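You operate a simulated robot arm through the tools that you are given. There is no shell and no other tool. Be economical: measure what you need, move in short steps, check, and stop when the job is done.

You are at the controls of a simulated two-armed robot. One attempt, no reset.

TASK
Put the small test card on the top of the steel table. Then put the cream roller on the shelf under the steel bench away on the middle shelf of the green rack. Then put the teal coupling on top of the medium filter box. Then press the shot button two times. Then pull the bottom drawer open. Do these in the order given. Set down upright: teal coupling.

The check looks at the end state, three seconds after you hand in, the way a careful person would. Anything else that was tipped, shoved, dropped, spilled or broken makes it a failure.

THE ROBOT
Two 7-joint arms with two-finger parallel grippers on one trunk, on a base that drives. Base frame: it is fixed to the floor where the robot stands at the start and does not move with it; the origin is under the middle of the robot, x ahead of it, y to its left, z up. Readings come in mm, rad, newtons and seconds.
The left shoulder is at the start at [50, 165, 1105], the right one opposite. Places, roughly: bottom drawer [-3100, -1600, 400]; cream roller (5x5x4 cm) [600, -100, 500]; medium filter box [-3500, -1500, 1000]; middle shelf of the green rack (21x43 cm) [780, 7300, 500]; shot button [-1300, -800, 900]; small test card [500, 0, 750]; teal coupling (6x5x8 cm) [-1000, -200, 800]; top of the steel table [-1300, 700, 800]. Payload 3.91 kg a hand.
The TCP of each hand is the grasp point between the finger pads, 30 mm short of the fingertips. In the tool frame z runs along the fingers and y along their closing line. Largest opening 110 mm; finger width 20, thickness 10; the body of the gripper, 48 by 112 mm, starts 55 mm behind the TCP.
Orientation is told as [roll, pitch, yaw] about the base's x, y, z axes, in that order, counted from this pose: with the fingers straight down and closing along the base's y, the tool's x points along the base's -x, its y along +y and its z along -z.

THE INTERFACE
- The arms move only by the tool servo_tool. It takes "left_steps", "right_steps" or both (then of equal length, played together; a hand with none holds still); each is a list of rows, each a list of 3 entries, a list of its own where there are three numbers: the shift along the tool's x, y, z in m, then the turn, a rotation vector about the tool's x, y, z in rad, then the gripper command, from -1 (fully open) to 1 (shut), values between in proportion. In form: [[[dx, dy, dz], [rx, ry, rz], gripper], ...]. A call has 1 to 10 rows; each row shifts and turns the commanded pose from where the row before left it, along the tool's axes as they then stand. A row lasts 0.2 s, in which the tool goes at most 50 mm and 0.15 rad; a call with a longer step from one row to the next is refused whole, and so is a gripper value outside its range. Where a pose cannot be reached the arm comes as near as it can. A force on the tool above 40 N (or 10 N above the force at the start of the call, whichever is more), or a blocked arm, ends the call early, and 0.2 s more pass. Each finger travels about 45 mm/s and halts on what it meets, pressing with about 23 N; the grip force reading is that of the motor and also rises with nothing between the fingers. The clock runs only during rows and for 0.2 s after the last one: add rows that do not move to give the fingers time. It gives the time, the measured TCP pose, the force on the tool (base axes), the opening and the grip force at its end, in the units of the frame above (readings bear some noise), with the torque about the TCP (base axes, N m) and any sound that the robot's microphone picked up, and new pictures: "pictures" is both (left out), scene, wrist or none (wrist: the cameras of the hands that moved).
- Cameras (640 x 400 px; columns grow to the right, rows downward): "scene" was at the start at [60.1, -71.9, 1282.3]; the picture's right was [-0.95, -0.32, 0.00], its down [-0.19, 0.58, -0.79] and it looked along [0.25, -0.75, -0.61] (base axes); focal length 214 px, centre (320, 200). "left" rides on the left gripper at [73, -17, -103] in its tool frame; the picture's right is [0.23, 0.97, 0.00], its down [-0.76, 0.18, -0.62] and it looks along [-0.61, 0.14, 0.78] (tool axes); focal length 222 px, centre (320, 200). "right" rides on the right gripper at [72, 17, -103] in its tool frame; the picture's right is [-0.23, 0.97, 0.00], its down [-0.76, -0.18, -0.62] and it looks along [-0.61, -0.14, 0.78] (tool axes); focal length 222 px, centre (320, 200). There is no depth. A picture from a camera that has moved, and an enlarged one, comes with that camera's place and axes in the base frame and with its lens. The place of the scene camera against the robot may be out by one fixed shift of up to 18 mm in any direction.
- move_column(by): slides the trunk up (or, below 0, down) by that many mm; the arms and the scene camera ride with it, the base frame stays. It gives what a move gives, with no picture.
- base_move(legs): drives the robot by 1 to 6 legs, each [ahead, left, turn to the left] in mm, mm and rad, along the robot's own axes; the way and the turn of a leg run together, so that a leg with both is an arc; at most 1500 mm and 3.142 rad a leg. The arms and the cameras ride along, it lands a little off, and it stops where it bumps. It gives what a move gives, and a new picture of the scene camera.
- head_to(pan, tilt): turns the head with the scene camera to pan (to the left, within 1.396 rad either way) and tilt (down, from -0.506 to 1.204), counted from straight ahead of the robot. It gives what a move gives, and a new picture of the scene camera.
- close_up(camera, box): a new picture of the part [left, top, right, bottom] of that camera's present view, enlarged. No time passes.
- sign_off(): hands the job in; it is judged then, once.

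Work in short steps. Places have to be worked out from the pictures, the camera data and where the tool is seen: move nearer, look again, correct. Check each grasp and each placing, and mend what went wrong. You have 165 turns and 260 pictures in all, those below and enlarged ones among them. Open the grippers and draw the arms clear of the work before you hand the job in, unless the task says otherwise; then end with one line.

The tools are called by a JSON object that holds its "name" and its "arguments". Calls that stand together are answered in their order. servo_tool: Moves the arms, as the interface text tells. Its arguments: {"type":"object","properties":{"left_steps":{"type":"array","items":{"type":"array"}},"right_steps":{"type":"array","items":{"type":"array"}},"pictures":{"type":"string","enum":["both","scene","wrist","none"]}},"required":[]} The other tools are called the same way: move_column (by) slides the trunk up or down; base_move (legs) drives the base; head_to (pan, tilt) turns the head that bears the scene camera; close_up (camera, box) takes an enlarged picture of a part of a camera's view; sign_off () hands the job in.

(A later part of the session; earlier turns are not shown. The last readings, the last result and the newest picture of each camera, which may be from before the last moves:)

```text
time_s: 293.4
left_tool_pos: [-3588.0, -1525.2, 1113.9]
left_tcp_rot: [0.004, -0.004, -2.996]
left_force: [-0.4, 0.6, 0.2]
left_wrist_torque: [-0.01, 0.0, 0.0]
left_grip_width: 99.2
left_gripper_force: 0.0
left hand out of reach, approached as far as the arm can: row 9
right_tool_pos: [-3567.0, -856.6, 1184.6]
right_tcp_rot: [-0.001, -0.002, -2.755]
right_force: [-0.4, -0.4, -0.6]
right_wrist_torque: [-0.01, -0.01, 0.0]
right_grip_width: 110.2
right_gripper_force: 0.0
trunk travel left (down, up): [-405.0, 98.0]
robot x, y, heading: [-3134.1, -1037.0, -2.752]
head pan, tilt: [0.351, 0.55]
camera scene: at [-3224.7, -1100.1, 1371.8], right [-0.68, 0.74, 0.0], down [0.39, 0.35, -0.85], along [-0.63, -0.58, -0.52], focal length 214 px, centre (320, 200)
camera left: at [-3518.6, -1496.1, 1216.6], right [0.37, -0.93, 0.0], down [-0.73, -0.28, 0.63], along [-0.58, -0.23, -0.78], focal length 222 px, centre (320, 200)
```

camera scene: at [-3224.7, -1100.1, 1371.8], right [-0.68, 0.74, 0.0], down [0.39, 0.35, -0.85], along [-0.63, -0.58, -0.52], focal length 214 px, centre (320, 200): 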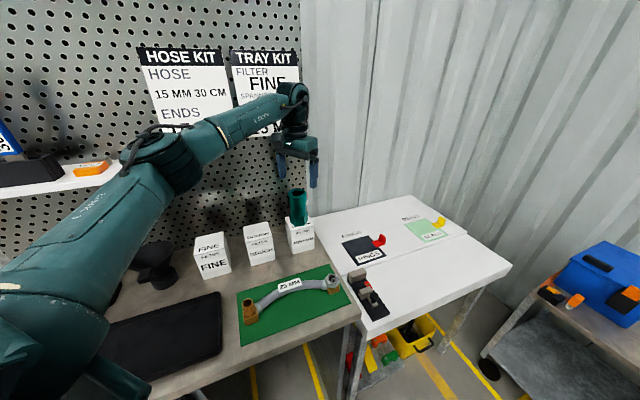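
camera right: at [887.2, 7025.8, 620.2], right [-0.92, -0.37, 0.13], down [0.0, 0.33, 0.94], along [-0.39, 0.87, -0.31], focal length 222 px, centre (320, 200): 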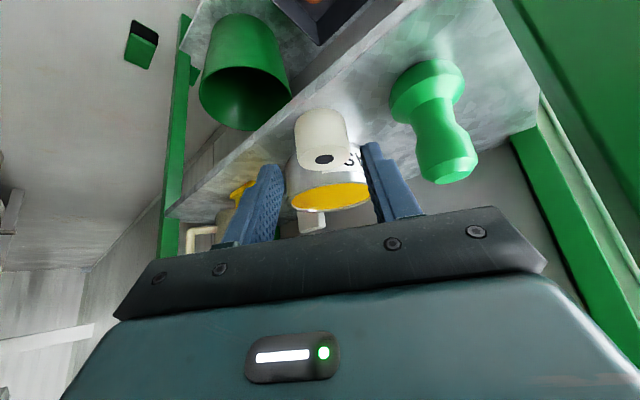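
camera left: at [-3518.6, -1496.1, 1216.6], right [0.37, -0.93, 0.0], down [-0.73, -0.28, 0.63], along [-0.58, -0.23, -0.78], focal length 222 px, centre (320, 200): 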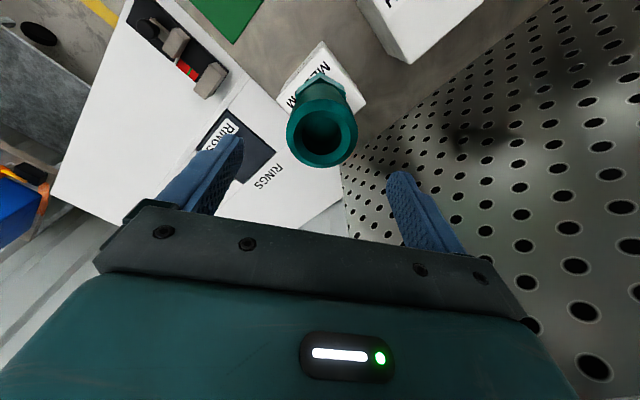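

The teal coupling stands upright on the MEDIUM filter box. I retract the left arm, lower the trunk back and drive to the shot button's corner of the partition table.

{"name": "servo_tool", "arguments": {"left_steps": [[[0.03, -0.028, 0.0], [0, 0, 0], -1], [[0.03, -0.028, 0.0], [0, 0, 0], -1], [[0.03, -0.028, 0.0], [0, 0, 0], -1], [[0.03, -0.028, 0], [0, 0, 0], -1], [[0.03, -0.028, 0], [0, 0, 0], -1], [[0.035, -0.025, 0], [0, 0, 0], -1], [[0.035, -0.025, 0], [0, 0, 0], -1], [[0.035, 0, 0], [0, 0, 0], -1]], "pictures": "none"}}

{"name": "base_move", "arguments": {"legs": [[-100, -100, 0], [-250, -150, 0], [-1000, 0, 0], [0, 0, -2.35]]}}

{"name": "move_column", "arguments": {"by": -80}}

{"name": "head_to", "arguments": {"pan": -0.2, "tilt": 0.6}}

```text
time_s: 295.2
left_tool_pos: [-3361.9, -1300.1, 1111.5]
left_tcp_rot: [0.003, -0.004, -2.996]
left_force: [0.3, -0.3, -0.2]
left_wrist_torque: [0.04, 0.01, 0.0]
left_grip_width: 110.0
left_gripper_force: 0.2
right_tool_pos: [-3565.6, -856.6, 1185.7]
right_tcp_rot: [-0.003, -0.002, -2.754]
right_force: [0.1, -0.1, 0.6]
right_wrist_torque: [-0.02, 0.01, 0.0]
right_grip_width: 110.0
right_gripper_force: 0.2
trunk travel left (down, up): [-405.0, 98.0]
robot x, y, heading: [-3137.1, -1037.1, -2.753]
head pan, tilt: [0.351, 0.55]
```

```text
time_s: 300.6
left_tool_pos: [-2818.8, -767.9, 1112.8]
left_tcp_rot: [0.006, -0.003, -2.981]
left_force: [0.3, -0.7, 0.6]
left_wrist_torque: [-0.03, 0.03, -0.01]
left_grip_width: 110.0
left_gripper_force: 0.0
right_tool_pos: [-3026.0, -328.4, 1185.2]
right_tcp_rot: [0.001, -0.002, -2.738]
right_force: [0.6, 0.2, 0.8]
right_wrist_torque: [-0.03, 0.0, 0.01]
right_grip_width: 110.1
right_gripper_force: 0.0
trunk travel left (down, up): [-405.0, 98.0]
robot x, y, heading: [-2598.5, -502.8, -2.733]
head pan, tilt: [0.351, 0.55]
stopped in leg 3: the robot was blocked; the commanded pose is now the measured one
camera scene: at [-2681.4, -566.6, 1372.0], right [-0.69, 0.73, 0.0], down [0.38, 0.36, -0.85], along [-0.62, -0.58, -0.52], focal length 214 px, centre (320, 200)
```

scene: 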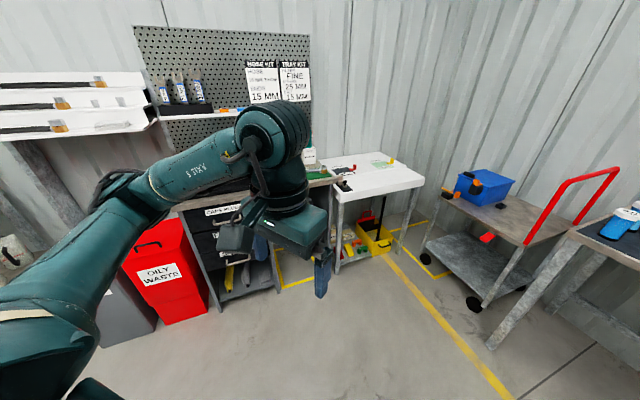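

```text
time_s: 301.8
left_tool_pos: [-2819.2, -769.1, 1032.5]
left_tcp_rot: [0.005, -0.001, -2.982]
left_force: [0.7, 0.5, 0.4]
left_wrist_torque: [0.0, 0.01, 0.01]
left_grip_width: 110.0
left_gripper_force: 0.1
right_tool_pos: [-3027.8, -329.1, 1104.7]
right_tcp_rot: [-0.002, 0.0, -2.737]
right_force: [-0.4, -0.4, -0.5]
right_wrist_torque: [-0.01, 0.0, 0.02]
right_grip_width: 109.8
right_gripper_force: 0.0
trunk travel left (down, up): [-325.0, 178.0]
robot x, y, heading: [-2595.0, -508.8, -2.737]
head pan, tilt: [0.351, 0.55]
```

```text
time_s: 302.7
left_tool_pos: [-2820.4, -768.6, 1031.7]
left_tcp_rot: [0.004, -0.003, -2.982]
left_force: [0.0, 0.4, 0.1]
left_wrist_torque: [0.03, 0.01, -0.01]
left_grip_width: 109.9
left_gripper_force: 0.0
right_tool_pos: [-3027.3, -329.0, 1104.8]
right_tcp_rot: [-0.002, 0.0, -2.738]
right_force: [-0.2, 1.0, 0.2]
right_wrist_torque: [0.01, -0.02, 0.01]
right_grip_width: 109.8
right_gripper_force: 0.0
trunk travel left (down, up): [-325.0, 178.0]
robot x, y, heading: [-2593.9, -504.3, -2.737]
head pan, tilt: [-0.201, 0.6]
camera scene: at [-2704.2, -523.6, 1287.3], right [-0.2, 0.98, 0.0], down [0.55, 0.11, -0.83], along [-0.81, -0.17, -0.56], focal length 214 px, centre (320, 200)
```

scene: 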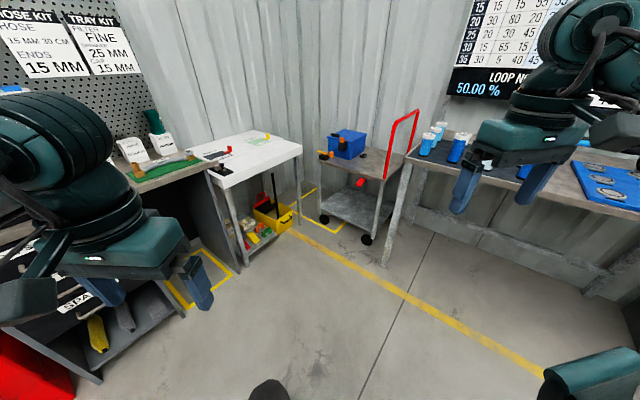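

I misjudged the aisle direction and backed toward the partition table; it stopped on the bump. I move away from it first, then along the aisle, and turn to face the table's south side.

{"name": "base_move", "arguments": {"legs": [[280, 358, 0], [-739, 679, 0], [0, 0, -2.366]]}}

{"name": "head_to", "arguments": {"pan": 0.0, "tilt": 0.5}}

```text
time_s: 315.9
left_tool_pos: [-1785.7, -948.3, 1032.2]
left_tcp_rot: [0.006, -0.002, 0.92]
left_force: [-0.6, -0.4, -0.1]
left_wrist_torque: [-0.01, 0.01, 0.05]
left_grip_width: 110.0
left_gripper_force: 0.1
right_tool_pos: [-1330.3, -1124.3, 1104.0]
right_tcp_rot: [0.0, 0.0, 1.165]
right_force: [-0.1, -0.3, 0.5]
right_wrist_torque: [0.03, -0.01, 0.0]
right_grip_width: 109.7
right_gripper_force: 0.1
trunk travel left (down, up): [-325.0, 178.0]
robot x, y, heading: [-1763.8, -1293.7, 1.163]
head pan, tilt: [-0.201, 0.6]
camera scene: at [-1700.2, -1186.8, 1287.3], right [0.82, -0.57, 0.0], down [-0.32, -0.46, -0.83], along [0.47, 0.68, -0.56], focal length 214 px, centre (320, 200)
```

scene: 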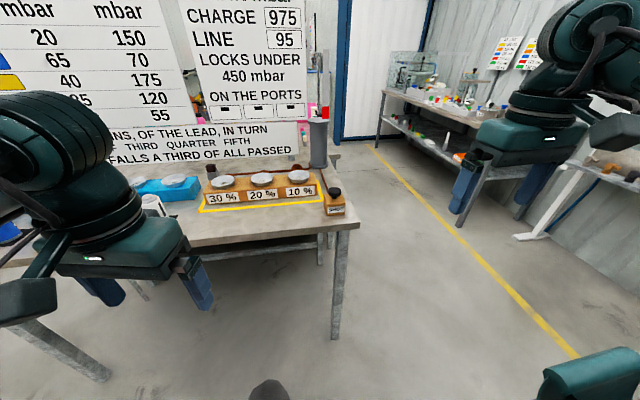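

```text
time_s: 316.6
left_tool_pos: [-1784.6, -950.2, 1031.7]
left_tcp_rot: [0.004, -0.003, 0.922]
left_force: [0.4, -0.2, 0.4]
left_wrist_torque: [0.01, -0.03, 0.0]
left_grip_width: 110.1
left_gripper_force: 0.0
right_tool_pos: [-1330.7, -1124.6, 1104.4]
right_tcp_rot: [-0.001, -0.001, 1.164]
right_force: [0.6, 0.0, 1.2]
right_wrist_torque: [0.02, -0.03, 0.01]
right_grip_width: 109.9
right_gripper_force: 0.0
trunk travel left (down, up): [-325.0, 178.0]
robot x, y, heading: [-1763.3, -1298.6, 1.165]
head pan, tilt: [0.0, 0.499]
camera scene: at [-1714.6, -1175.8, 1296.3], right [0.92, -0.4, 0.0], down [-0.19, -0.44, -0.88], along [0.35, 0.81, -0.48], focal length 214 px, centre (320, 200)
```

scene: 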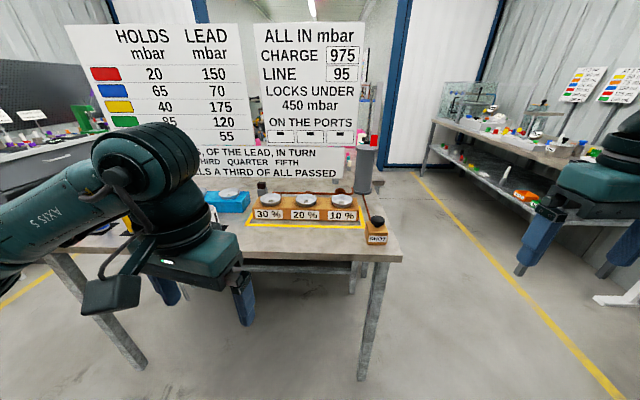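

{"name": "close_up", "arguments": {"camera": "scene", "box": [240, 170, 400, 270]}}

```text
4.00 times, centred on (320, 220) of scene
camera zoom: at [-1714.6, -1175.8, 1296.3], right [0.92, -0.4, 0.0], down [-0.19, -0.44, -0.88], along [0.35, 0.81, -0.48], focal length 858 px, centre (320, 120)
```

zoom: 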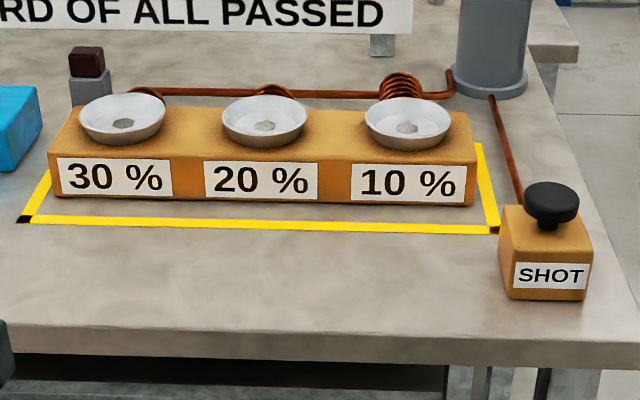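

It's labelled SHOT; its black knob is at about (-1332,-740,927) by two views. I drive 210 mm forward and bring the right hand, fingers shut, above it.

{"name": "base_move", "arguments": {"legs": [[210, 0, 0]]}}

{"name": "servo_tool", "arguments": {"right_steps": [[[0, 0, 0], [0, 0, 0], 1], [[0, 0, 0], [0, 0, 0], 1], [[0, 0, 0], [0, 0, 0], 1], [[0, 0, 0], [0, 0, 0], 1], [[0, 0, 0], [0, 0, 0], 1]]}}

```text
time_s: 318.3
left_tool_pos: [-1701.8, -756.7, 1032.0]
left_tcp_rot: [0.002, 0.0, 0.924]
left_force: [-0.4, 0.6, 0.5]
left_wrist_torque: [-0.01, 0.0, 0.03]
left_grip_width: 110.0
left_gripper_force: 0.0
right_tool_pos: [-1247.0, -931.0, 1104.3]
right_tcp_rot: [-0.002, -0.001, 1.164]
right_force: [-0.1, -0.3, -0.4]
right_wrist_torque: [0.01, -0.02, 0.0]
right_grip_width: 110.1
right_gripper_force: 0.2
trunk travel left (down, up): [-325.0, 178.0]
robot x, y, heading: [-1679.7, -1102.3, 1.166]
head pan, tilt: [0.0, 0.499]
camera scene: at [-1631.4, -982.2, 1296.3], right [0.92, -0.4, 0.0], down [-0.19, -0.44, -0.88], along [0.35, 0.81, -0.48], focal length 214 px, centre (320, 200)
```

scene: 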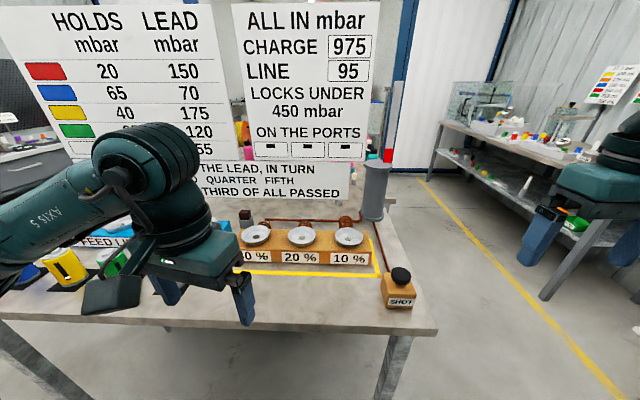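

```text
time_s: 319.5
left_tool_pos: [-1701.5, -758.0, 1032.7]
left_tcp_rot: [0.004, -0.001, 0.92]
left_force: [-0.5, -0.3, 0.9]
left_wrist_torque: [0.01, -0.04, 0.0]
left_grip_width: 110.3
left_gripper_force: 0.0
right_tool_pos: [-1247.8, -931.6, 1104.6]
right_tcp_rot: [-0.001, 0.0, 1.163]
right_force: [0.4, -1.1, -0.3]
right_wrist_torque: [-0.02, -0.02, 0.02]
right_grip_width: 3.0
right_gripper_force: 0.0
trunk travel left (down, up): [-325.0, 178.0]
robot x, y, heading: [-1678.1, -1103.0, 1.159]
head pan, tilt: [0.0, 0.499]
camera scene: at [-1631.6, -982.7, 1296.4], right [0.92, -0.4, 0.0], down [-0.19, -0.44, -0.88], along [0.35, 0.81, -0.48], focal length 214 px, centre (320, 200)
camera right: at [-1292.1, -991.6, 1209.2], right [-0.8, 0.59, 0.0], down [0.46, 0.63, 0.62], along [0.37, 0.5, -0.78], focal length 222 px, centre (320, 200)
```

scene: 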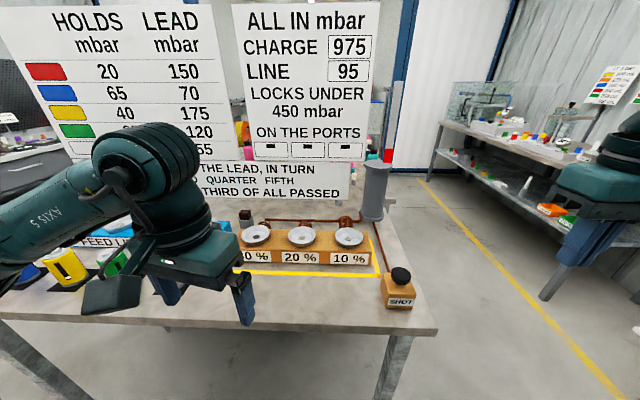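
right: 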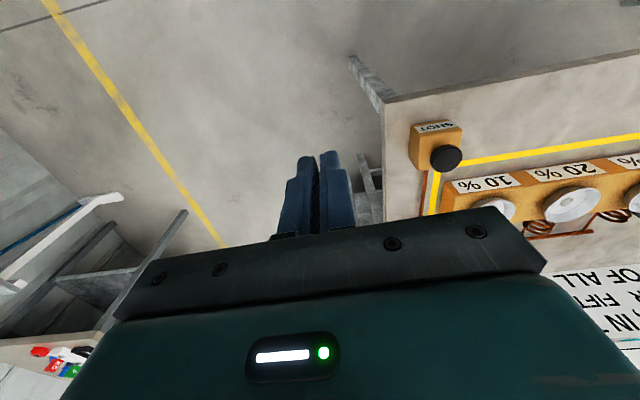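

The wrist camera puts the knob at (-1344,-771,930). I move the shut fingers above it.

{"name": "servo_tool", "arguments": {"right_steps": [[[-0.022, 0.0304, 0.01], [0, 0, 0], 1], [[-0.022, 0.0304, 0.01], [0, 0, 0], 1], [[-0.022, 0.0304, 0.01], [0, 0, 0], 1], [[-0.022, 0.0304, 0.01], [0, 0, 0], 1], [[-0.022, 0.0304, 0.01], [0, 0, 0], 1], [[0, 0, 0], [0, 0, 0], 1]], "pictures": "wrist"}}

{"name": "close_up", "arguments": {"camera": "right", "box": [240, 60, 400, 200]}}

```text
time_s: 320.9
left_tool_pos: [-1701.5, -756.1, 1031.7]
left_tcp_rot: [0.004, -0.003, 0.921]
left_force: [-0.1, -0.2, 1.0]
left_wrist_torque: [0.01, 0.05, 0.01]
left_grip_width: 109.9
left_gripper_force: 0.1
right_tool_pos: [-1343.6, -770.3, 1053.3]
right_tcp_rot: [-0.002, -0.001, 1.163]
right_force: [-0.2, 0.0, 0.5]
right_wrist_torque: [0.01, -0.01, 0.01]
right_grip_width: 0.0
right_gripper_force: 22.7
trunk travel left (down, up): [-325.0, 178.0]
robot x, y, heading: [-1684.3, -1103.3, 1.161]
head pan, tilt: [0.0, 0.499]
camera right: at [-1387.9, -831.3, 1157.8], right [-0.8, 0.6, 0.0], down [0.46, 0.63, 0.62], along [0.37, 0.5, -0.78], focal length 222 px, centre (320, 200)
```

right: 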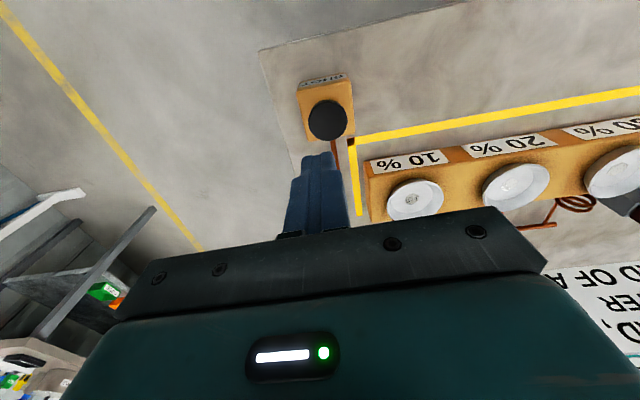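

```text
2.86 times, centred on (320, 130) of right
camera zoom: at [-1387.9, -831.3, 1157.8], right [-0.8, 0.6, 0.0], down [0.46, 0.63, 0.62], along [0.37, 0.5, -0.78], focal length 635 px, centre (320, 400)
```

zoom: 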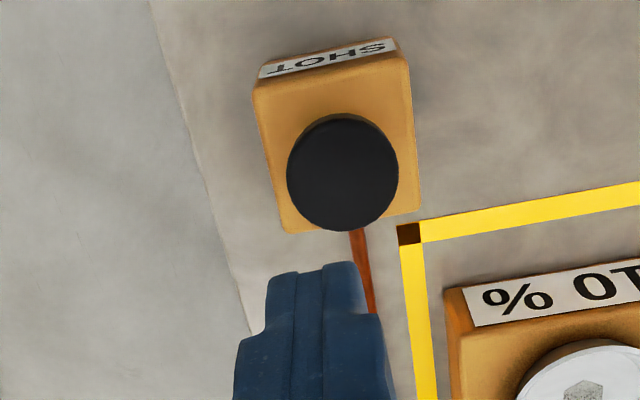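

Refined knob (41 mm wide): (-1347,-762), top about z 922. I correct and lower to about 15 mm above it.

{"name": "servo_tool", "arguments": {"right_steps": [[[-0.006, 0.006, 0.03], [0, 0, 0], 1], [[0, 0, 0.03], [0, 0, 0], 1], [[0, 0, 0.022], [0, 0, 0], 1], [[0, 0, 0], [0, 0, 0], 1]], "pictures": "wrist"}}

{"name": "close_up", "arguments": {"camera": "scene", "box": [340, 200, 460, 310]}}

```text
time_s: 321.9
left_tool_pos: [-1703.1, -756.5, 1032.7]
left_tcp_rot: [0.004, -0.002, 0.922]
left_force: [0.6, -0.1, 0.3]
left_wrist_torque: [-0.01, -0.02, 0.01]
left_grip_width: 109.8
left_gripper_force: 0.0
right_tool_pos: [-1345.5, -763.8, 971.6]
right_tcp_rot: [0.0, 0.001, 1.162]
right_force: [-0.3, -0.5, 0.8]
right_wrist_torque: [0.02, -0.03, -0.02]
right_grip_width: 0.3
right_gripper_force: 22.9
trunk travel left (down, up): [-325.0, 178.0]
robot x, y, heading: [-1683.7, -1105.2, 1.163]
head pan, tilt: [0.0, 0.499]
camera right: at [-1389.9, -823.5, 1076.1], right [-0.8, 0.59, 0.0], down [0.46, 0.63, 0.62], along [0.37, 0.5, -0.78], focal length 222 px, centre (320, 200)
```

right: 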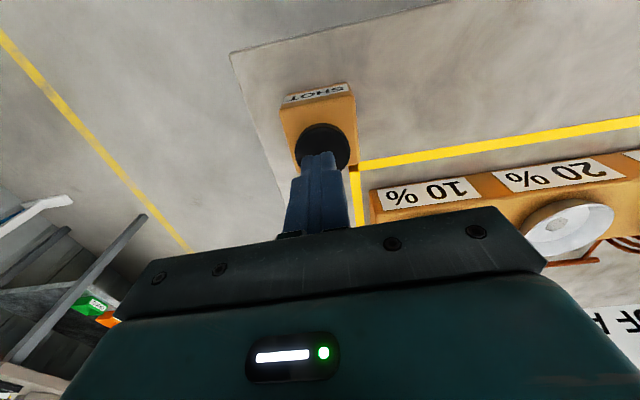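

```text
3.64 times, centred on (400, 255) of scene
camera zoom: at [-1631.7, -982.7, 1296.4], right [0.92, -0.4, 0.0], down [-0.19, -0.44, -0.88], along [0.35, 0.81, -0.48], focal length 780 px, centre (29, 0)
```

zoom: 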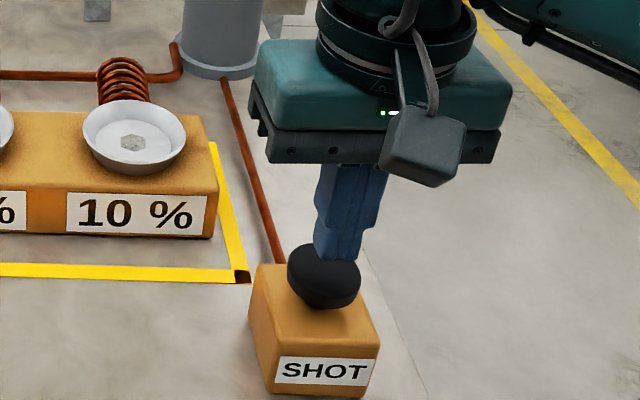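

Slightly behind centre; I shift 5 mm toward me and descend in small steps to press, watching force and sound.

{"name": "servo_tool", "arguments": {"right_steps": [[[0.005, 0.002, 0.004], [0, 0, 0], 1], [[0, 0, 0.005], [0, 0, 0], 1], [[0, 0, 0.004], [0, 0, 0], 1], [[0, 0, 0], [0, 0, 0], 1]], "pictures": "wrist"}}

```text
time_s: 322.9
left_tool_pos: [-1702.2, -757.7, 1032.5]
left_tcp_rot: [0.003, -0.003, 0.921]
left_force: [0.3, -0.2, -0.6]
left_wrist_torque: [0.01, 0.0, 0.02]
left_grip_width: 110.0
left_gripper_force: 0.1
right_tool_pos: [-1349.8, -766.6, 958.7]
right_tcp_rot: [-0.001, 0.0, 1.162]
right_force: [-0.3, -0.2, 0.2]
right_wrist_torque: [0.0, -0.01, 0.0]
right_grip_width: 0.1
right_gripper_force: 23.0
trunk travel left (down, up): [-325.0, 178.0]
robot x, y, heading: [-1681.7, -1103.7, 1.165]
head pan, tilt: [0.0, 0.499]
camera right: at [-1394.4, -826.3, 1063.5], right [-0.8, 0.59, 0.0], down [0.46, 0.63, 0.62], along [0.37, 0.5, -0.78], focal length 222 px, centre (320, 200)
```

right: 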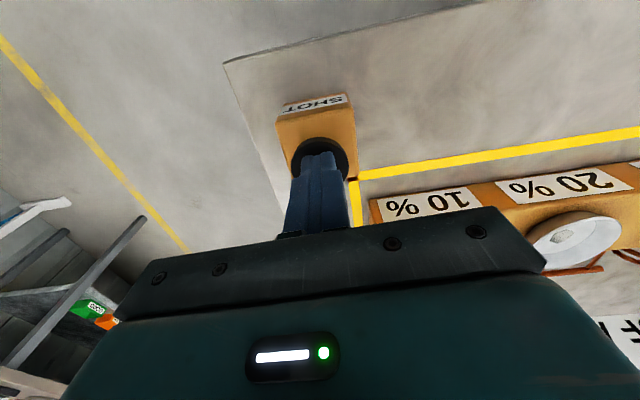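

{"name": "servo_tool", "arguments": {"right_steps": [[[0, 0, 0.004], [0, 0, 0], 1], [[0, 0, 0.004], [0, 0, 0], 1], [[0, 0, 0], [0, 0, 0], 1]], "pictures": "none"}}

```text
time_s: 323.7
left_tool_pos: [-1702.7, -756.1, 1031.8]
left_tcp_rot: [0.004, -0.003, 0.922]
left_force: [0.0, 0.2, -0.9]
left_wrist_torque: [0.0, -0.01, 0.02]
left_grip_width: 110.0
left_gripper_force: 0.0
right_tool_pos: [-1349.0, -766.6, 951.5]
right_tcp_rot: [-0.001, -0.002, 1.161]
right_force: [0.8, -0.6, 3.6]
right_wrist_torque: [-0.01, -0.01, -0.02]
right_grip_width: 0.0
right_gripper_force: 22.7
trunk travel left (down, up): [-325.0, 178.0]
robot x, y, heading: [-1683.1, -1102.4, 1.166]
head pan, tilt: [0.0, 0.499]
```

Contact just begun (3.6 N). I push further by 4 mm.

{"name": "servo_tool", "arguments": {"right_steps": [[[0, 0, 0.002], [0, 0, 0], 1], [[0, 0, 0.002], [0, 0, 0], 1], [[0, 0, 0], [0, 0, 0], 1]], "pictures": "none"}}

```text
time_s: 324.5
left_tool_pos: [-1702.6, -756.3, 1032.7]
left_tcp_rot: [0.003, -0.002, 0.921]
left_force: [0.1, 0.4, 0.3]
left_wrist_torque: [0.01, 0.03, 0.0]
left_grip_width: 109.9
left_gripper_force: 0.0
right_tool_pos: [-1350.5, -766.4, 947.6]
right_tcp_rot: [-0.003, -0.002, 1.161]
right_force: [1.3, 2.0, 8.5]
right_wrist_torque: [0.05, 0.02, 0.02]
right_grip_width: 0.2
right_gripper_force: 23.0
trunk travel left (down, up): [-325.0, 178.0]
robot x, y, heading: [-1685.6, -1102.6, 1.161]
head pan, tilt: [0.0, 0.499]
heard: click
```

A click: first press counted. I raise 14 mm to let it spring back, then press again by the same amount.

{"name": "servo_tool", "arguments": {"right_steps": [[[0, 0, -0.007], [0, 0, 0], 1], [[0, 0, -0.007], [0, 0, 0], 1], [[0, 0, 0], [0, 0, 0], 1], [[0, 0, 0], [0, 0, 0], 1]], "pictures": "wrist"}}

{"name": "servo_tool", "arguments": {"right_steps": [[[0, 0, 0.005], [0, 0, 0], 1], [[0, 0, 0.005], [0, 0, 0], 1], [[0, 0, 0.002], [0, 0, 0], 1], [[0, 0, 0.002], [0, 0, 0], 1], [[0, 0, 0], [0, 0, 0], 1]], "pictures": "none"}}

```text
time_s: 325.5
left_tool_pos: [-1701.6, -756.9, 1032.3]
left_tcp_rot: [0.003, -0.002, 0.922]
left_force: [0.5, 0.4, 0.7]
left_wrist_torque: [-0.02, 0.01, 0.02]
left_grip_width: 109.9
left_gripper_force: 0.2
right_tool_pos: [-1349.7, -766.7, 961.1]
right_tcp_rot: [-0.001, -0.001, 1.164]
right_force: [0.3, -0.5, 0.1]
right_wrist_torque: [-0.03, 0.04, 0.0]
right_grip_width: 0.3
right_gripper_force: 22.5
trunk travel left (down, up): [-325.0, 178.0]
robot x, y, heading: [-1684.0, -1103.9, 1.161]
head pan, tilt: [0.0, 0.499]
camera right: at [-1394.7, -826.8, 1065.6], right [-0.8, 0.59, 0.0], down [0.46, 0.63, 0.62], along [0.37, 0.5, -0.78], focal length 222 px, centre (320, 200)
```

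right: 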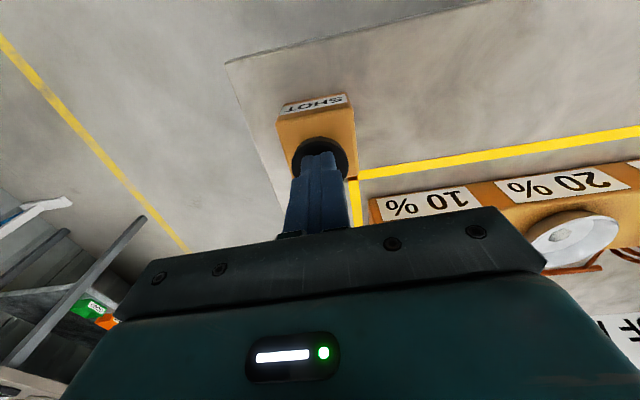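

```text
time_s: 326.7
left_tool_pos: [-1702.4, -757.4, 1032.2]
left_tcp_rot: [0.004, -0.002, 0.921]
left_force: [-0.5, 0.2, 0.0]
left_wrist_torque: [0.0, -0.04, 0.0]
left_grip_width: 109.8
left_gripper_force: 0.0
right_tool_pos: [-1349.8, -766.0, 947.8]
right_tcp_rot: [-0.003, -0.002, 1.165]
right_force: [1.0, -2.5, 6.4]
right_wrist_torque: [-0.09, -0.01, 0.0]
right_grip_width: 0.1
right_gripper_force: 22.4
trunk travel left (down, up): [-325.0, 178.0]
robot x, y, heading: [-1683.6, -1103.9, 1.166]
head pan, tilt: [0.0, 0.499]
heard: click
```

Second click heard: the shot button has been pressed twice. I raise the hand, tuck it in and drive to the drawer cabinet.

{"name": "servo_tool", "arguments": {"right_steps": [[[0, 0, -0.02], [0, 0, 0], 1], [[0, 0, -0.045], [0, 0, 0], 1], [[0, 0, -0.045], [0, 0, 0], 0.5], [[0.03, -0.02, -0.03], [0, 0, 0], 0.5], [[0.035, -0.025, 0], [0, 0, 0], 0.5], [[0.035, -0.025, 0], [0, 0, 0], 0.5], [[0.0, -0.025, 0], [0, 0, 0], 0.5]], "pictures": "none"}}

{"name": "base_move", "arguments": {"legs": [[-250, 0, 0], [0, 0, -3.12], [0, -900, 0]]}}

{"name": "head_to", "arguments": {"pan": -0.2, "tilt": 0.85}}

```text
time_s: 328.3
left_tool_pos: [-1701.2, -756.0, 1031.6]
left_tcp_rot: [0.005, -0.001, 0.922]
left_force: [-1.2, 0.6, 0.0]
left_wrist_torque: [0.01, 0.0, 0.01]
left_grip_width: 109.9
left_gripper_force: 0.0
right_tool_pos: [-1303.0, -896.8, 1089.1]
right_tcp_rot: [0.0, 0.001, 1.163]
right_force: [1.0, 0.0, 0.3]
right_wrist_torque: [0.04, -0.03, -0.01]
right_grip_width: 27.4
right_gripper_force: 0.1
trunk travel left (down, up): [-325.0, 178.0]
robot x, y, heading: [-1684.9, -1098.5, 1.165]
head pan, tilt: [0.0, 0.499]
```

```text
time_s: 341.8
left_tool_pos: [-2589.5, -1329.3, 1031.1]
left_tcp_rot: [0.005, -0.001, -2.218]
left_force: [-0.2, -0.6, 0.2]
left_wrist_torque: [0.0, -0.02, -0.01]
left_grip_width: 109.8
left_gripper_force: 0.1
right_tool_pos: [-2989.2, -1190.1, 1088.4]
right_tcp_rot: [-0.001, -0.001, -1.974]
right_force: [-0.8, 0.0, -0.1]
right_wrist_torque: [0.03, -0.02, 0.0]
right_grip_width: 27.6
right_gripper_force: 0.1
trunk travel left (down, up): [-325.0, 178.0]
robot x, y, heading: [-2604.5, -984.0, -1.977]
head pan, tilt: [0.0, 0.499]
camera scene: at [-2653.2, -1083.6, 1296.4], right [-0.92, 0.39, 0.0], down [0.19, 0.44, -0.88], along [-0.34, -0.81, -0.48], focal length 214 px, centre (320, 200)
```

scene: 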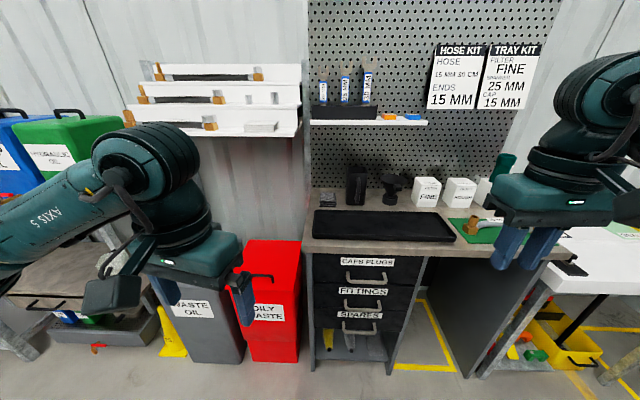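

```text
time_s: 342.6
left_tool_pos: [-2589.7, -1330.0, 1031.4]
left_tcp_rot: [0.003, 0.0, -2.218]
left_force: [0.3, 1.2, 0.0]
left_wrist_torque: [-0.02, 0.01, -0.03]
left_grip_width: 110.2
left_gripper_force: 0.0
right_tool_pos: [-2989.0, -1190.3, 1086.7]
right_tcp_rot: [-0.002, 0.001, -1.976]
right_force: [0.6, -0.9, -0.8]
right_wrist_torque: [-0.01, -0.01, 0.02]
right_grip_width: 27.6
right_gripper_force: 0.1
trunk travel left (down, up): [-325.0, 178.0]
robot x, y, heading: [-2609.2, -985.9, -1.97]
head pan, tilt: [-0.201, 0.85]
camera scene: at [-2661.6, -1064.4, 1266.4], right [-0.82, 0.57, 0.0], down [0.43, 0.62, -0.66], along [-0.38, -0.54, -0.75], focal length 214 px, centre (320, 200)
```

scene: 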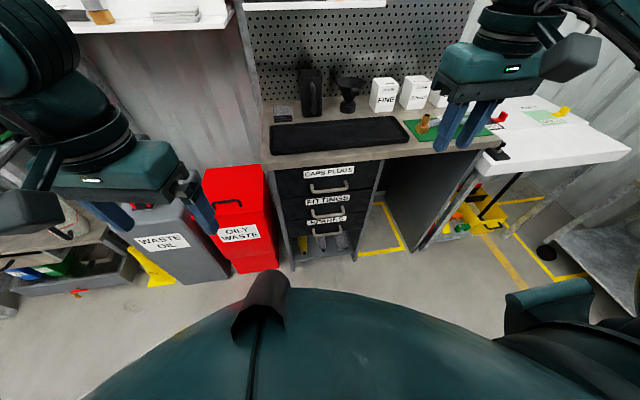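

Handle of the SPARES (bottom) drawer is near (-2983,-1470,430). I lower the trunk 300 mm and turn the right hand 90° so the fingers close in the vertical plane.

{"name": "move_column", "arguments": {"by": -300}}

{"name": "servo_tool", "arguments": {"right_steps": [[[0, 0, 0], [0, 0, 0.15], -0.2], [[0, 0, 0], [0, 0, 0.15], -0.2], [[0, 0, 0], [0, 0, 0.15], -0.2], [[0, 0, 0], [0, 0, 0.15], -0.2], [[0, 0, 0], [0, 0, 0.15], -0.2], [[0, 0, 0], [0, 0, 0.15], -0.2], [[0, 0, 0], [0, 0, 0.15], -0.2], [[0, 0, 0], [0, 0, 0.15], -0.2], [[0, 0, 0], [0, 0, 0.15], -0.2], [[0, 0, 0], [0, 0, 0.15], -0.2]], "pictures": "none"}}

{"name": "servo_tool", "arguments": {"right_steps": [[[0, 0, 0], [-0.15, 0, 0.07], -0.2], [[0, 0, 0], [-0.15, 0, 0], -0.2], [[0, 0, 0], [-0.15, 0, 0], -0.2], [[0, 0, 0], [-0.15, 0, 0], -0.2], [[0, 0, 0], [-0.15, 0, 0], -0.2], [[0, 0, 0], [-0.15, 0, 0], -0.2], [[0, 0, 0], [0, 0, 0], -0.2]]}}

```text
time_s: 345.6
left_tool_pos: [-2589.3, -1329.9, 731.8]
left_tcp_rot: [0.003, -0.002, -2.218]
left_force: [-0.7, 0.3, -0.1]
left_wrist_torque: [-0.02, -0.05, -0.01]
left_grip_width: 109.7
left_gripper_force: 0.0
right_tool_pos: [-2988.9, -1190.4, 787.2]
right_tcp_rot: [-0.002, 0.001, -1.977]
right_force: [-0.6, -0.3, -0.2]
right_wrist_torque: [0.02, 0.0, 0.01]
right_grip_width: 27.6
right_gripper_force: 0.0
trunk travel left (down, up): [-25.0, 478.0]
robot x, y, heading: [-2609.2, -982.9, -1.977]
head pan, tilt: [-0.201, 0.85]
```

```text
time_s: 347.8
left_tool_pos: [-2589.4, -1330.5, 732.3]
left_tcp_rot: [0.003, -0.002, -2.217]
left_force: [0.1, -0.4, 0.0]
left_wrist_torque: [0.01, 0.0, 0.0]
left_grip_width: 110.0
left_gripper_force: 0.0
right_tool_pos: [-2988.4, -1192.2, 788.0]
right_tcp_rot: [-0.001, 0.0, 2.805]
right_force: [-0.8, 0.0, -0.7]
right_wrist_torque: [0.01, -0.02, -0.02]
right_grip_width: 66.3
right_gripper_force: 0.0
trunk travel left (down, up): [-25.0, 478.0]
robot x, y, heading: [-2607.9, -984.6, -1.978]
head pan, tilt: [-0.201, 0.85]
```

```text
refused: row 1 steps farther than a row can; nothing moved
```

{"name": "servo_tool", "arguments": {"right_steps": [[[0, 0, 0], [0, 0, 0.07], -0.2], [[0, 0, 0], [-0.15, 0, 0], -0.2], [[0, 0, 0], [-0.15, 0, 0], -0.2], [[0, 0, 0], [-0.15, 0, 0], -0.2], [[0, 0, 0], [-0.15, 0, 0], -0.2], [[0, 0, 0], [-0.15, 0, 0], -0.2], [[0, 0, 0], [-0.15, 0, 0], -0.2], [[0, 0, 0], [0, 0, 0], -0.2]]}}

```text
time_s: 349.6
left_tool_pos: [-2588.8, -1329.7, 732.1]
left_tcp_rot: [0.003, -0.002, -2.218]
left_force: [-0.2, 0.8, 0.6]
left_wrist_torque: [0.0, 0.02, 0.0]
left_grip_width: 110.0
left_gripper_force: 0.1
right_tool_pos: [-3013.2, -1222.8, 816.4]
right_tcp_rot: [0.9, -0.002, 2.739]
right_force: [-0.4, -0.5, 0.1]
right_wrist_torque: [-0.01, -0.02, -0.02]
right_grip_width: 66.0
right_gripper_force: 0.1
right hand out of reach, approached as far as the arm can: row 6, 7
trunk travel left (down, up): [-25.0, 478.0]
robot x, y, heading: [-2607.1, -984.0, -1.972]
head pan, tilt: [-0.201, 0.85]
camera scene: at [-2661.7, -1064.4, 966.4], right [-0.82, 0.57, 0.0], down [0.43, 0.62, -0.66], along [-0.38, -0.54, -0.75], focal length 214 px, centre (320, 200)
camera right: at [-2919.0, -1187.3, 895.3], right [-0.44, -0.47, 0.76], down [-0.47, 0.85, 0.25], along [-0.77, -0.24, -0.6], focal length 222 px, centre (320, 200)
```

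scene: 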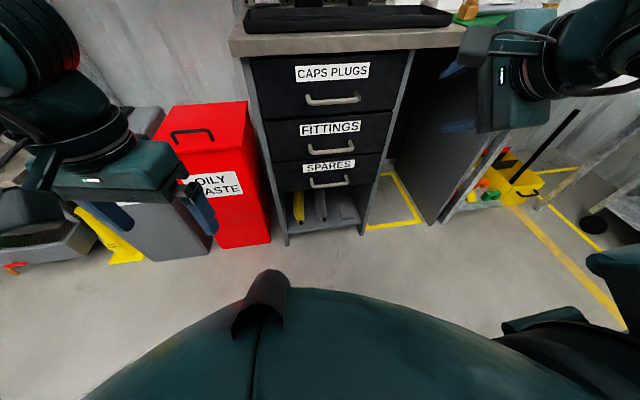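
right: 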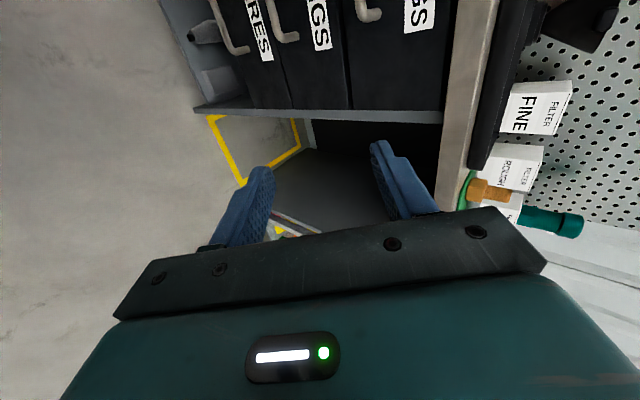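

The hand is turned and tilted 0.9 rad. Re-measured, the SPARES handle is at about (-2981,-1472,472). I shift the base left 125 mm and lower the hand in front of it.

{"name": "base_move", "arguments": {"legs": [[0, 125, 0]]}}

{"name": "servo_tool", "arguments": {"right_steps": [[[0, -0.0333, 0.0264], [0, 0, 0], -0.2], [[0, -0.0333, 0.0264], [0, 0, 0], -0.2], [[0, -0.0333, 0.0264], [0, 0, 0], -0.2], [[0, -0.0333, 0.0264], [0, 0, 0], -0.2], [[0, -0.0333, 0.0264], [0, 0, 0], -0.2], [[0, -0.0333, 0.0264], [0, 0, 0], -0.2], [[0, -0.0333, 0.0264], [0, 0, 0], -0.2], [[0, -0.0333, 0.0264], [0, 0, 0], -0.2], [[0, 0, 0], [0, 0, 0], -0.2]]}}

```text
time_s: 350.9
left_tool_pos: [-2477.0, -1378.4, 732.1]
left_tcp_rot: [0.005, -0.002, -2.22]
left_force: [0.5, -0.4, 0.5]
left_wrist_torque: [0.0, -0.02, -0.02]
left_grip_width: 110.3
left_gripper_force: 0.0
right_tool_pos: [-2899.9, -1270.5, 817.0]
right_tcp_rot: [0.899, -0.003, 2.737]
right_force: [-0.1, 0.4, 0.1]
right_wrist_torque: [0.03, 0.0, 0.01]
right_grip_width: 66.0
right_gripper_force: 0.1
trunk travel left (down, up): [-25.0, 478.0]
robot x, y, heading: [-2496.9, -1031.9, -1.977]
head pan, tilt: [-0.201, 0.85]
camera scene: at [-2548.7, -1112.7, 966.4], right [-0.82, 0.57, 0.0], down [0.43, 0.62, -0.66], along [-0.38, -0.54, -0.75], focal length 214 px, centre (320, 200)
```

scene: 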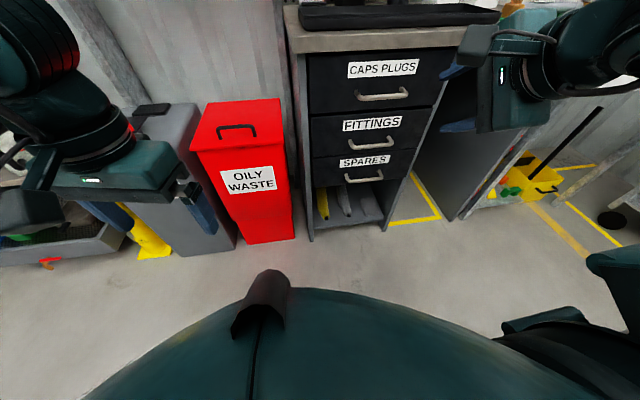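

```text
time_s: 352.9
left_tool_pos: [-2476.6, -1377.9, 732.3]
left_tcp_rot: [0.003, -0.001, -2.219]
left_force: [0.2, 0.9, 0.0]
left_wrist_torque: [-0.02, 0.01, -0.01]
left_grip_width: 110.1
left_gripper_force: 0.0
right_tool_pos: [-2929.0, -1302.6, 552.1]
right_tcp_rot: [0.899, 0.0, 2.735]
right_force: [0.7, -0.4, -0.3]
right_wrist_torque: [0.02, 0.0, 0.0]
right_grip_width: 66.0
right_gripper_force: 0.1
right hand out of reach, approached as far as the arm can: row 1, 2, 3, 7, 8
trunk travel left (down, up): [-25.0, 478.0]
robot x, y, heading: [-2496.6, -1033.4, -1.98]
head pan, tilt: [-0.201, 0.85]
camera scene: at [-2548.6, -1112.7, 966.4], right [-0.82, 0.57, 0.0], down [0.43, 0.62, -0.66], along [-0.38, -0.54, -0.75], focal length 214 px, centre (320, 200)
camera right: at [-2834.3, -1267.2, 631.7], right [-0.45, -0.47, 0.76], down [-0.46, 0.85, 0.25], along [-0.77, -0.24, -0.6], focal length 222 px, centre (320, 200)
```

scene: 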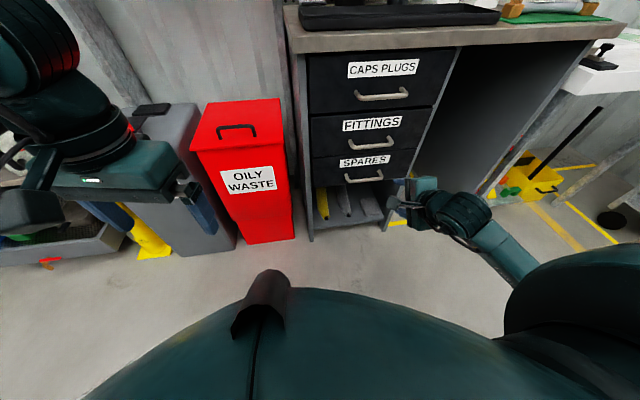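
right: 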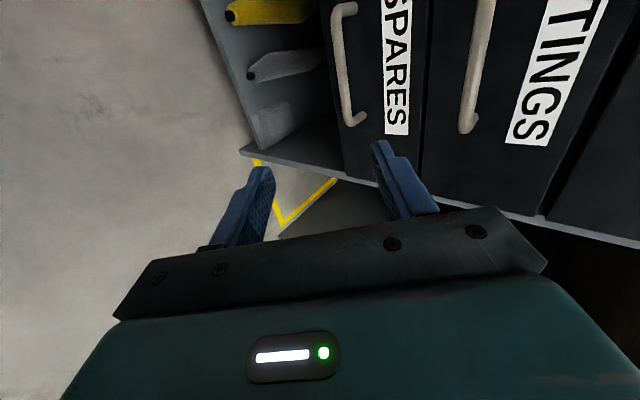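

SPARES handle now in the wrist view; refined to about (-2979,-1488,443). I extend the hand forward and down to just short of it, and shift 28 mm left.

{"name": "servo_tool", "arguments": {"right_steps": [[[0.0056, 0.0022, 0.028], [0, 0, 0], -0.2], [[0.0056, 0.0022, 0.028], [0, 0, 0], -0.2], [[0.0056, 0.0022, 0.028], [0, 0, 0], -0.2], [[0.0056, 0.0022, 0.028], [0, 0, 0], -0.2], [[0.0056, 0.0, 0.028], [0, 0, 0], -0.2], [[0, 0, 0], [0, 0, 0], -0.2]]}}

```text
time_s: 354.3
left_tool_pos: [-2476.9, -1378.1, 730.6]
left_tcp_rot: [0.004, -0.002, -2.219]
left_force: [0.0, -0.1, 0.3]
left_wrist_torque: [-0.01, 0.0, -0.01]
left_grip_width: 110.1
left_gripper_force: 0.0
right_tool_pos: [-2928.7, -1303.3, 552.0]
right_tcp_rot: [0.897, -0.002, 2.737]
right_force: [-0.3, -0.6, 0.8]
right_wrist_torque: [0.0, 0.0, 0.03]
right_grip_width: 65.8
right_gripper_force: 0.0
right hand out of reach, approached as far as the arm can: row 1, 2, 3, 4, 5
trunk travel left (down, up): [-25.0, 478.0]
robot x, y, heading: [-2492.7, -1034.0, -1.975]
head pan, tilt: [-0.201, 0.85]
camera scene: at [-2548.6, -1112.8, 966.4], right [-0.82, 0.57, 0.0], down [0.43, 0.62, -0.66], along [-0.38, -0.54, -0.75], focal length 214 px, centre (320, 200)
camera right: at [-2834.1, -1267.4, 631.9], right [-0.45, -0.47, 0.76], down [-0.46, 0.85, 0.25], along [-0.76, -0.24, -0.6], focal length 222 px, centre (320, 200)
```

scene: 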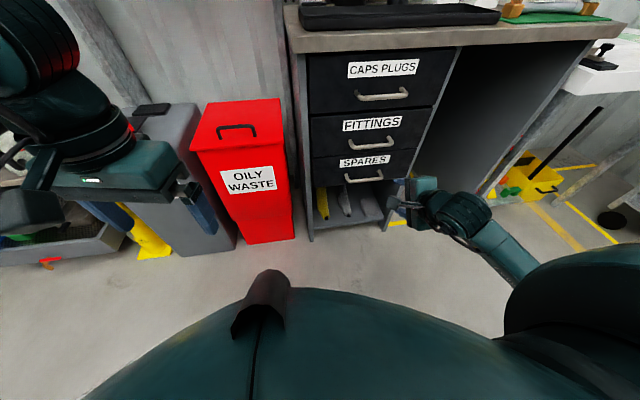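
right: 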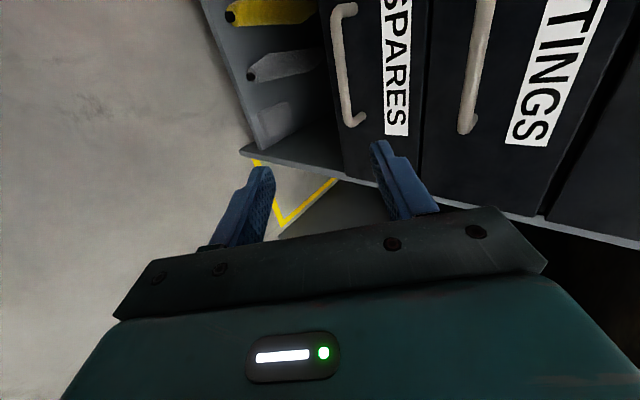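

The arm is stuck against a joint limit in this folded pose. I raise the trunk 150 mm to open it up and try extending forward first.

{"name": "move_column", "arguments": {"by": 150}}

{"name": "servo_tool", "arguments": {"right_steps": [[[0, 0.0124, 0.0157], [0, 0, 0], -0.2], [[0, 0.0124, 0.0157], [0, 0, 0], -0.2], [[0, 0.0124, 0.0157], [0, 0, 0], -0.2], [[0, -0.0235, 0.0187], [0, 0, 0], -0.2], [[0, -0.0235, 0.0187], [0, 0, 0], -0.2], [[0, -0.0235, 0.0187], [0, 0, 0], -0.2], [[0, 0, 0], [0, 0, 0], -0.2]], "pictures": "none"}}

```text
time_s: 356.0
left_tool_pos: [-2478.3, -1379.0, 880.7]
left_tcp_rot: [0.003, -0.002, -2.219]
left_force: [-1.3, 1.2, 0.0]
left_wrist_torque: [0.02, 0.02, -0.06]
left_grip_width: 109.9
left_gripper_force: 0.0
right_tool_pos: [-2927.5, -1304.0, 702.7]
right_tcp_rot: [0.897, -0.002, 2.737]
right_force: [-0.4, 0.7, 0.3]
right_wrist_torque: [0.01, 0.01, -0.01]
right_grip_width: 66.1
right_gripper_force: 0.1
trunk travel left (down, up): [-175.0, 328.0]
robot x, y, heading: [-2496.9, -1032.1, -1.977]
head pan, tilt: [-0.201, 0.85]
```

```text
time_s: 357.6
left_tool_pos: [-2476.9, -1376.4, 881.2]
left_tcp_rot: [0.004, -0.002, -2.22]
left_force: [-0.3, 0.1, -0.2]
left_wrist_torque: [0.0, -0.04, -0.02]
left_grip_width: 109.8
left_gripper_force: 0.1
right_tool_pos: [-2956.9, -1351.5, 669.3]
right_tcp_rot: [0.898, 0.0, 2.734]
right_force: [0.4, -0.1, 0.6]
right_wrist_torque: [-0.01, 0.0, -0.04]
right_grip_width: 65.9
right_gripper_force: 0.0
right hand out of reach, approached as far as the arm can: row 4, 5, 6
trunk travel left (down, up): [-175.0, 328.0]
robot x, y, heading: [-2496.1, -1031.0, -1.978]
head pan, tilt: [-0.201, 0.85]
```

Forward works; going down is what's limited. I reduce the tilt to about 0.65, lower the trunk fully, and extend forward.

{"name": "servo_tool", "arguments": {"right_steps": [[[0, 0, 0], [0.125, 0, 0], -0.2], [[0, 0, 0], [0.125, 0, 0], -0.2], [[0.01, 0.02, 0.015], [0, 0, 0], -0.2], [[0.01, 0.02, 0.015], [0, 0, 0], -0.2], [[0.01, 0, 0], [0, 0, 0], -0.2], [[0, 0, 0], [0, 0, 0], -0.2]], "pictures": "none"}}

{"name": "move_column", "arguments": {"by": -150}}

{"name": "servo_tool", "arguments": {"right_steps": [[[0, 0, 0], [0, 0, 0], -0.2]]}}

```text
time_s: 359.0
left_tool_pos: [-2476.8, -1379.5, 882.9]
left_tcp_rot: [0.005, -0.002, -2.22]
left_force: [-0.4, 1.0, 0.1]
left_wrist_torque: [0.0, 0.02, -0.02]
left_grip_width: 110.0
left_gripper_force: 0.0
right_tool_pos: [-2948.9, -1411.3, 669.8]
right_tcp_rot: [0.649, -0.001, 2.737]
right_force: [0.7, -0.6, -0.2]
right_wrist_torque: [0.0, -0.02, -0.03]
right_grip_width: 65.9
right_gripper_force: 0.2
trunk travel left (down, up): [-175.0, 328.0]
robot x, y, heading: [-2492.9, -1030.7, -1.971]
head pan, tilt: [-0.201, 0.85]
```

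```text
time_s: 360.8
left_tool_pos: [-2475.7, -1378.6, 731.3]
left_tcp_rot: [0.002, -0.002, -2.22]
left_force: [0.3, -0.4, -0.9]
left_wrist_torque: [0.01, -0.02, -0.01]
left_grip_width: 110.1
left_gripper_force: 0.0
right_tool_pos: [-2947.6, -1410.6, 519.7]
right_tcp_rot: [0.648, -0.003, 2.737]
right_force: [0.0, 0.0, -0.1]
right_wrist_torque: [-0.03, -0.01, -0.02]
right_grip_width: 65.8
right_gripper_force: 0.1
trunk travel left (down, up): [-25.0, 478.0]
robot x, y, heading: [-2494.6, -1029.7, -1.978]
head pan, tilt: [-0.201, 0.85]
```

```text
time_s: 361.2
left_tool_pos: [-2477.7, -1379.1, 733.4]
left_tcp_rot: [0.004, -0.003, -2.22]
left_force: [0.1, 0.1, 0.8]
left_wrist_torque: [0.04, -0.03, -0.01]
left_grip_width: 110.0
left_gripper_force: 0.0
right_tool_pos: [-2948.1, -1411.7, 519.8]
right_tcp_rot: [0.646, -0.002, 2.736]
right_force: [-0.4, 0.7, 0.1]
right_wrist_torque: [0.0, 0.04, 0.0]
right_grip_width: 65.9
right_gripper_force: 0.1
trunk travel left (down, up): [-25.0, 478.0]
robot x, y, heading: [-2498.2, -1029.8, -1.974]
head pan, tilt: [-0.201, 0.85]
camera scene: at [-2548.6, -1112.8, 966.4], right [-0.82, 0.57, 0.0], down [0.43, 0.62, -0.66], along [-0.38, -0.54, -0.75], focal length 214 px, centre (320, 200)
camera right: at [-2862.1, -1394.6, 613.4], right [-0.51, -0.62, 0.59], down [-0.5, 0.78, 0.39], along [-0.7, -0.09, -0.71], focal length 222 px, centre (320, 200)
```

scene: 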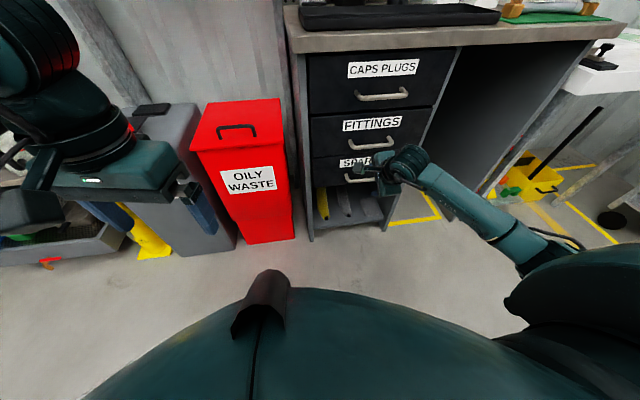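
right: 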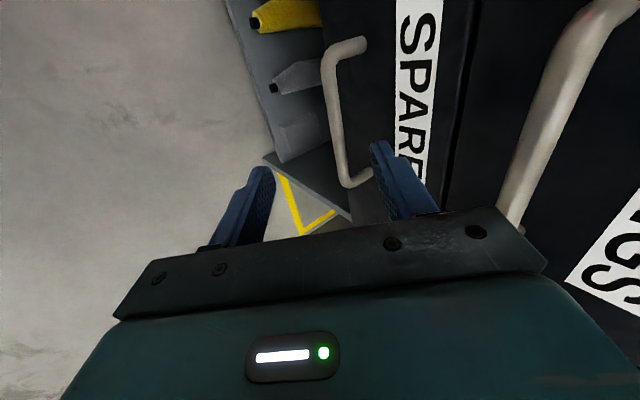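

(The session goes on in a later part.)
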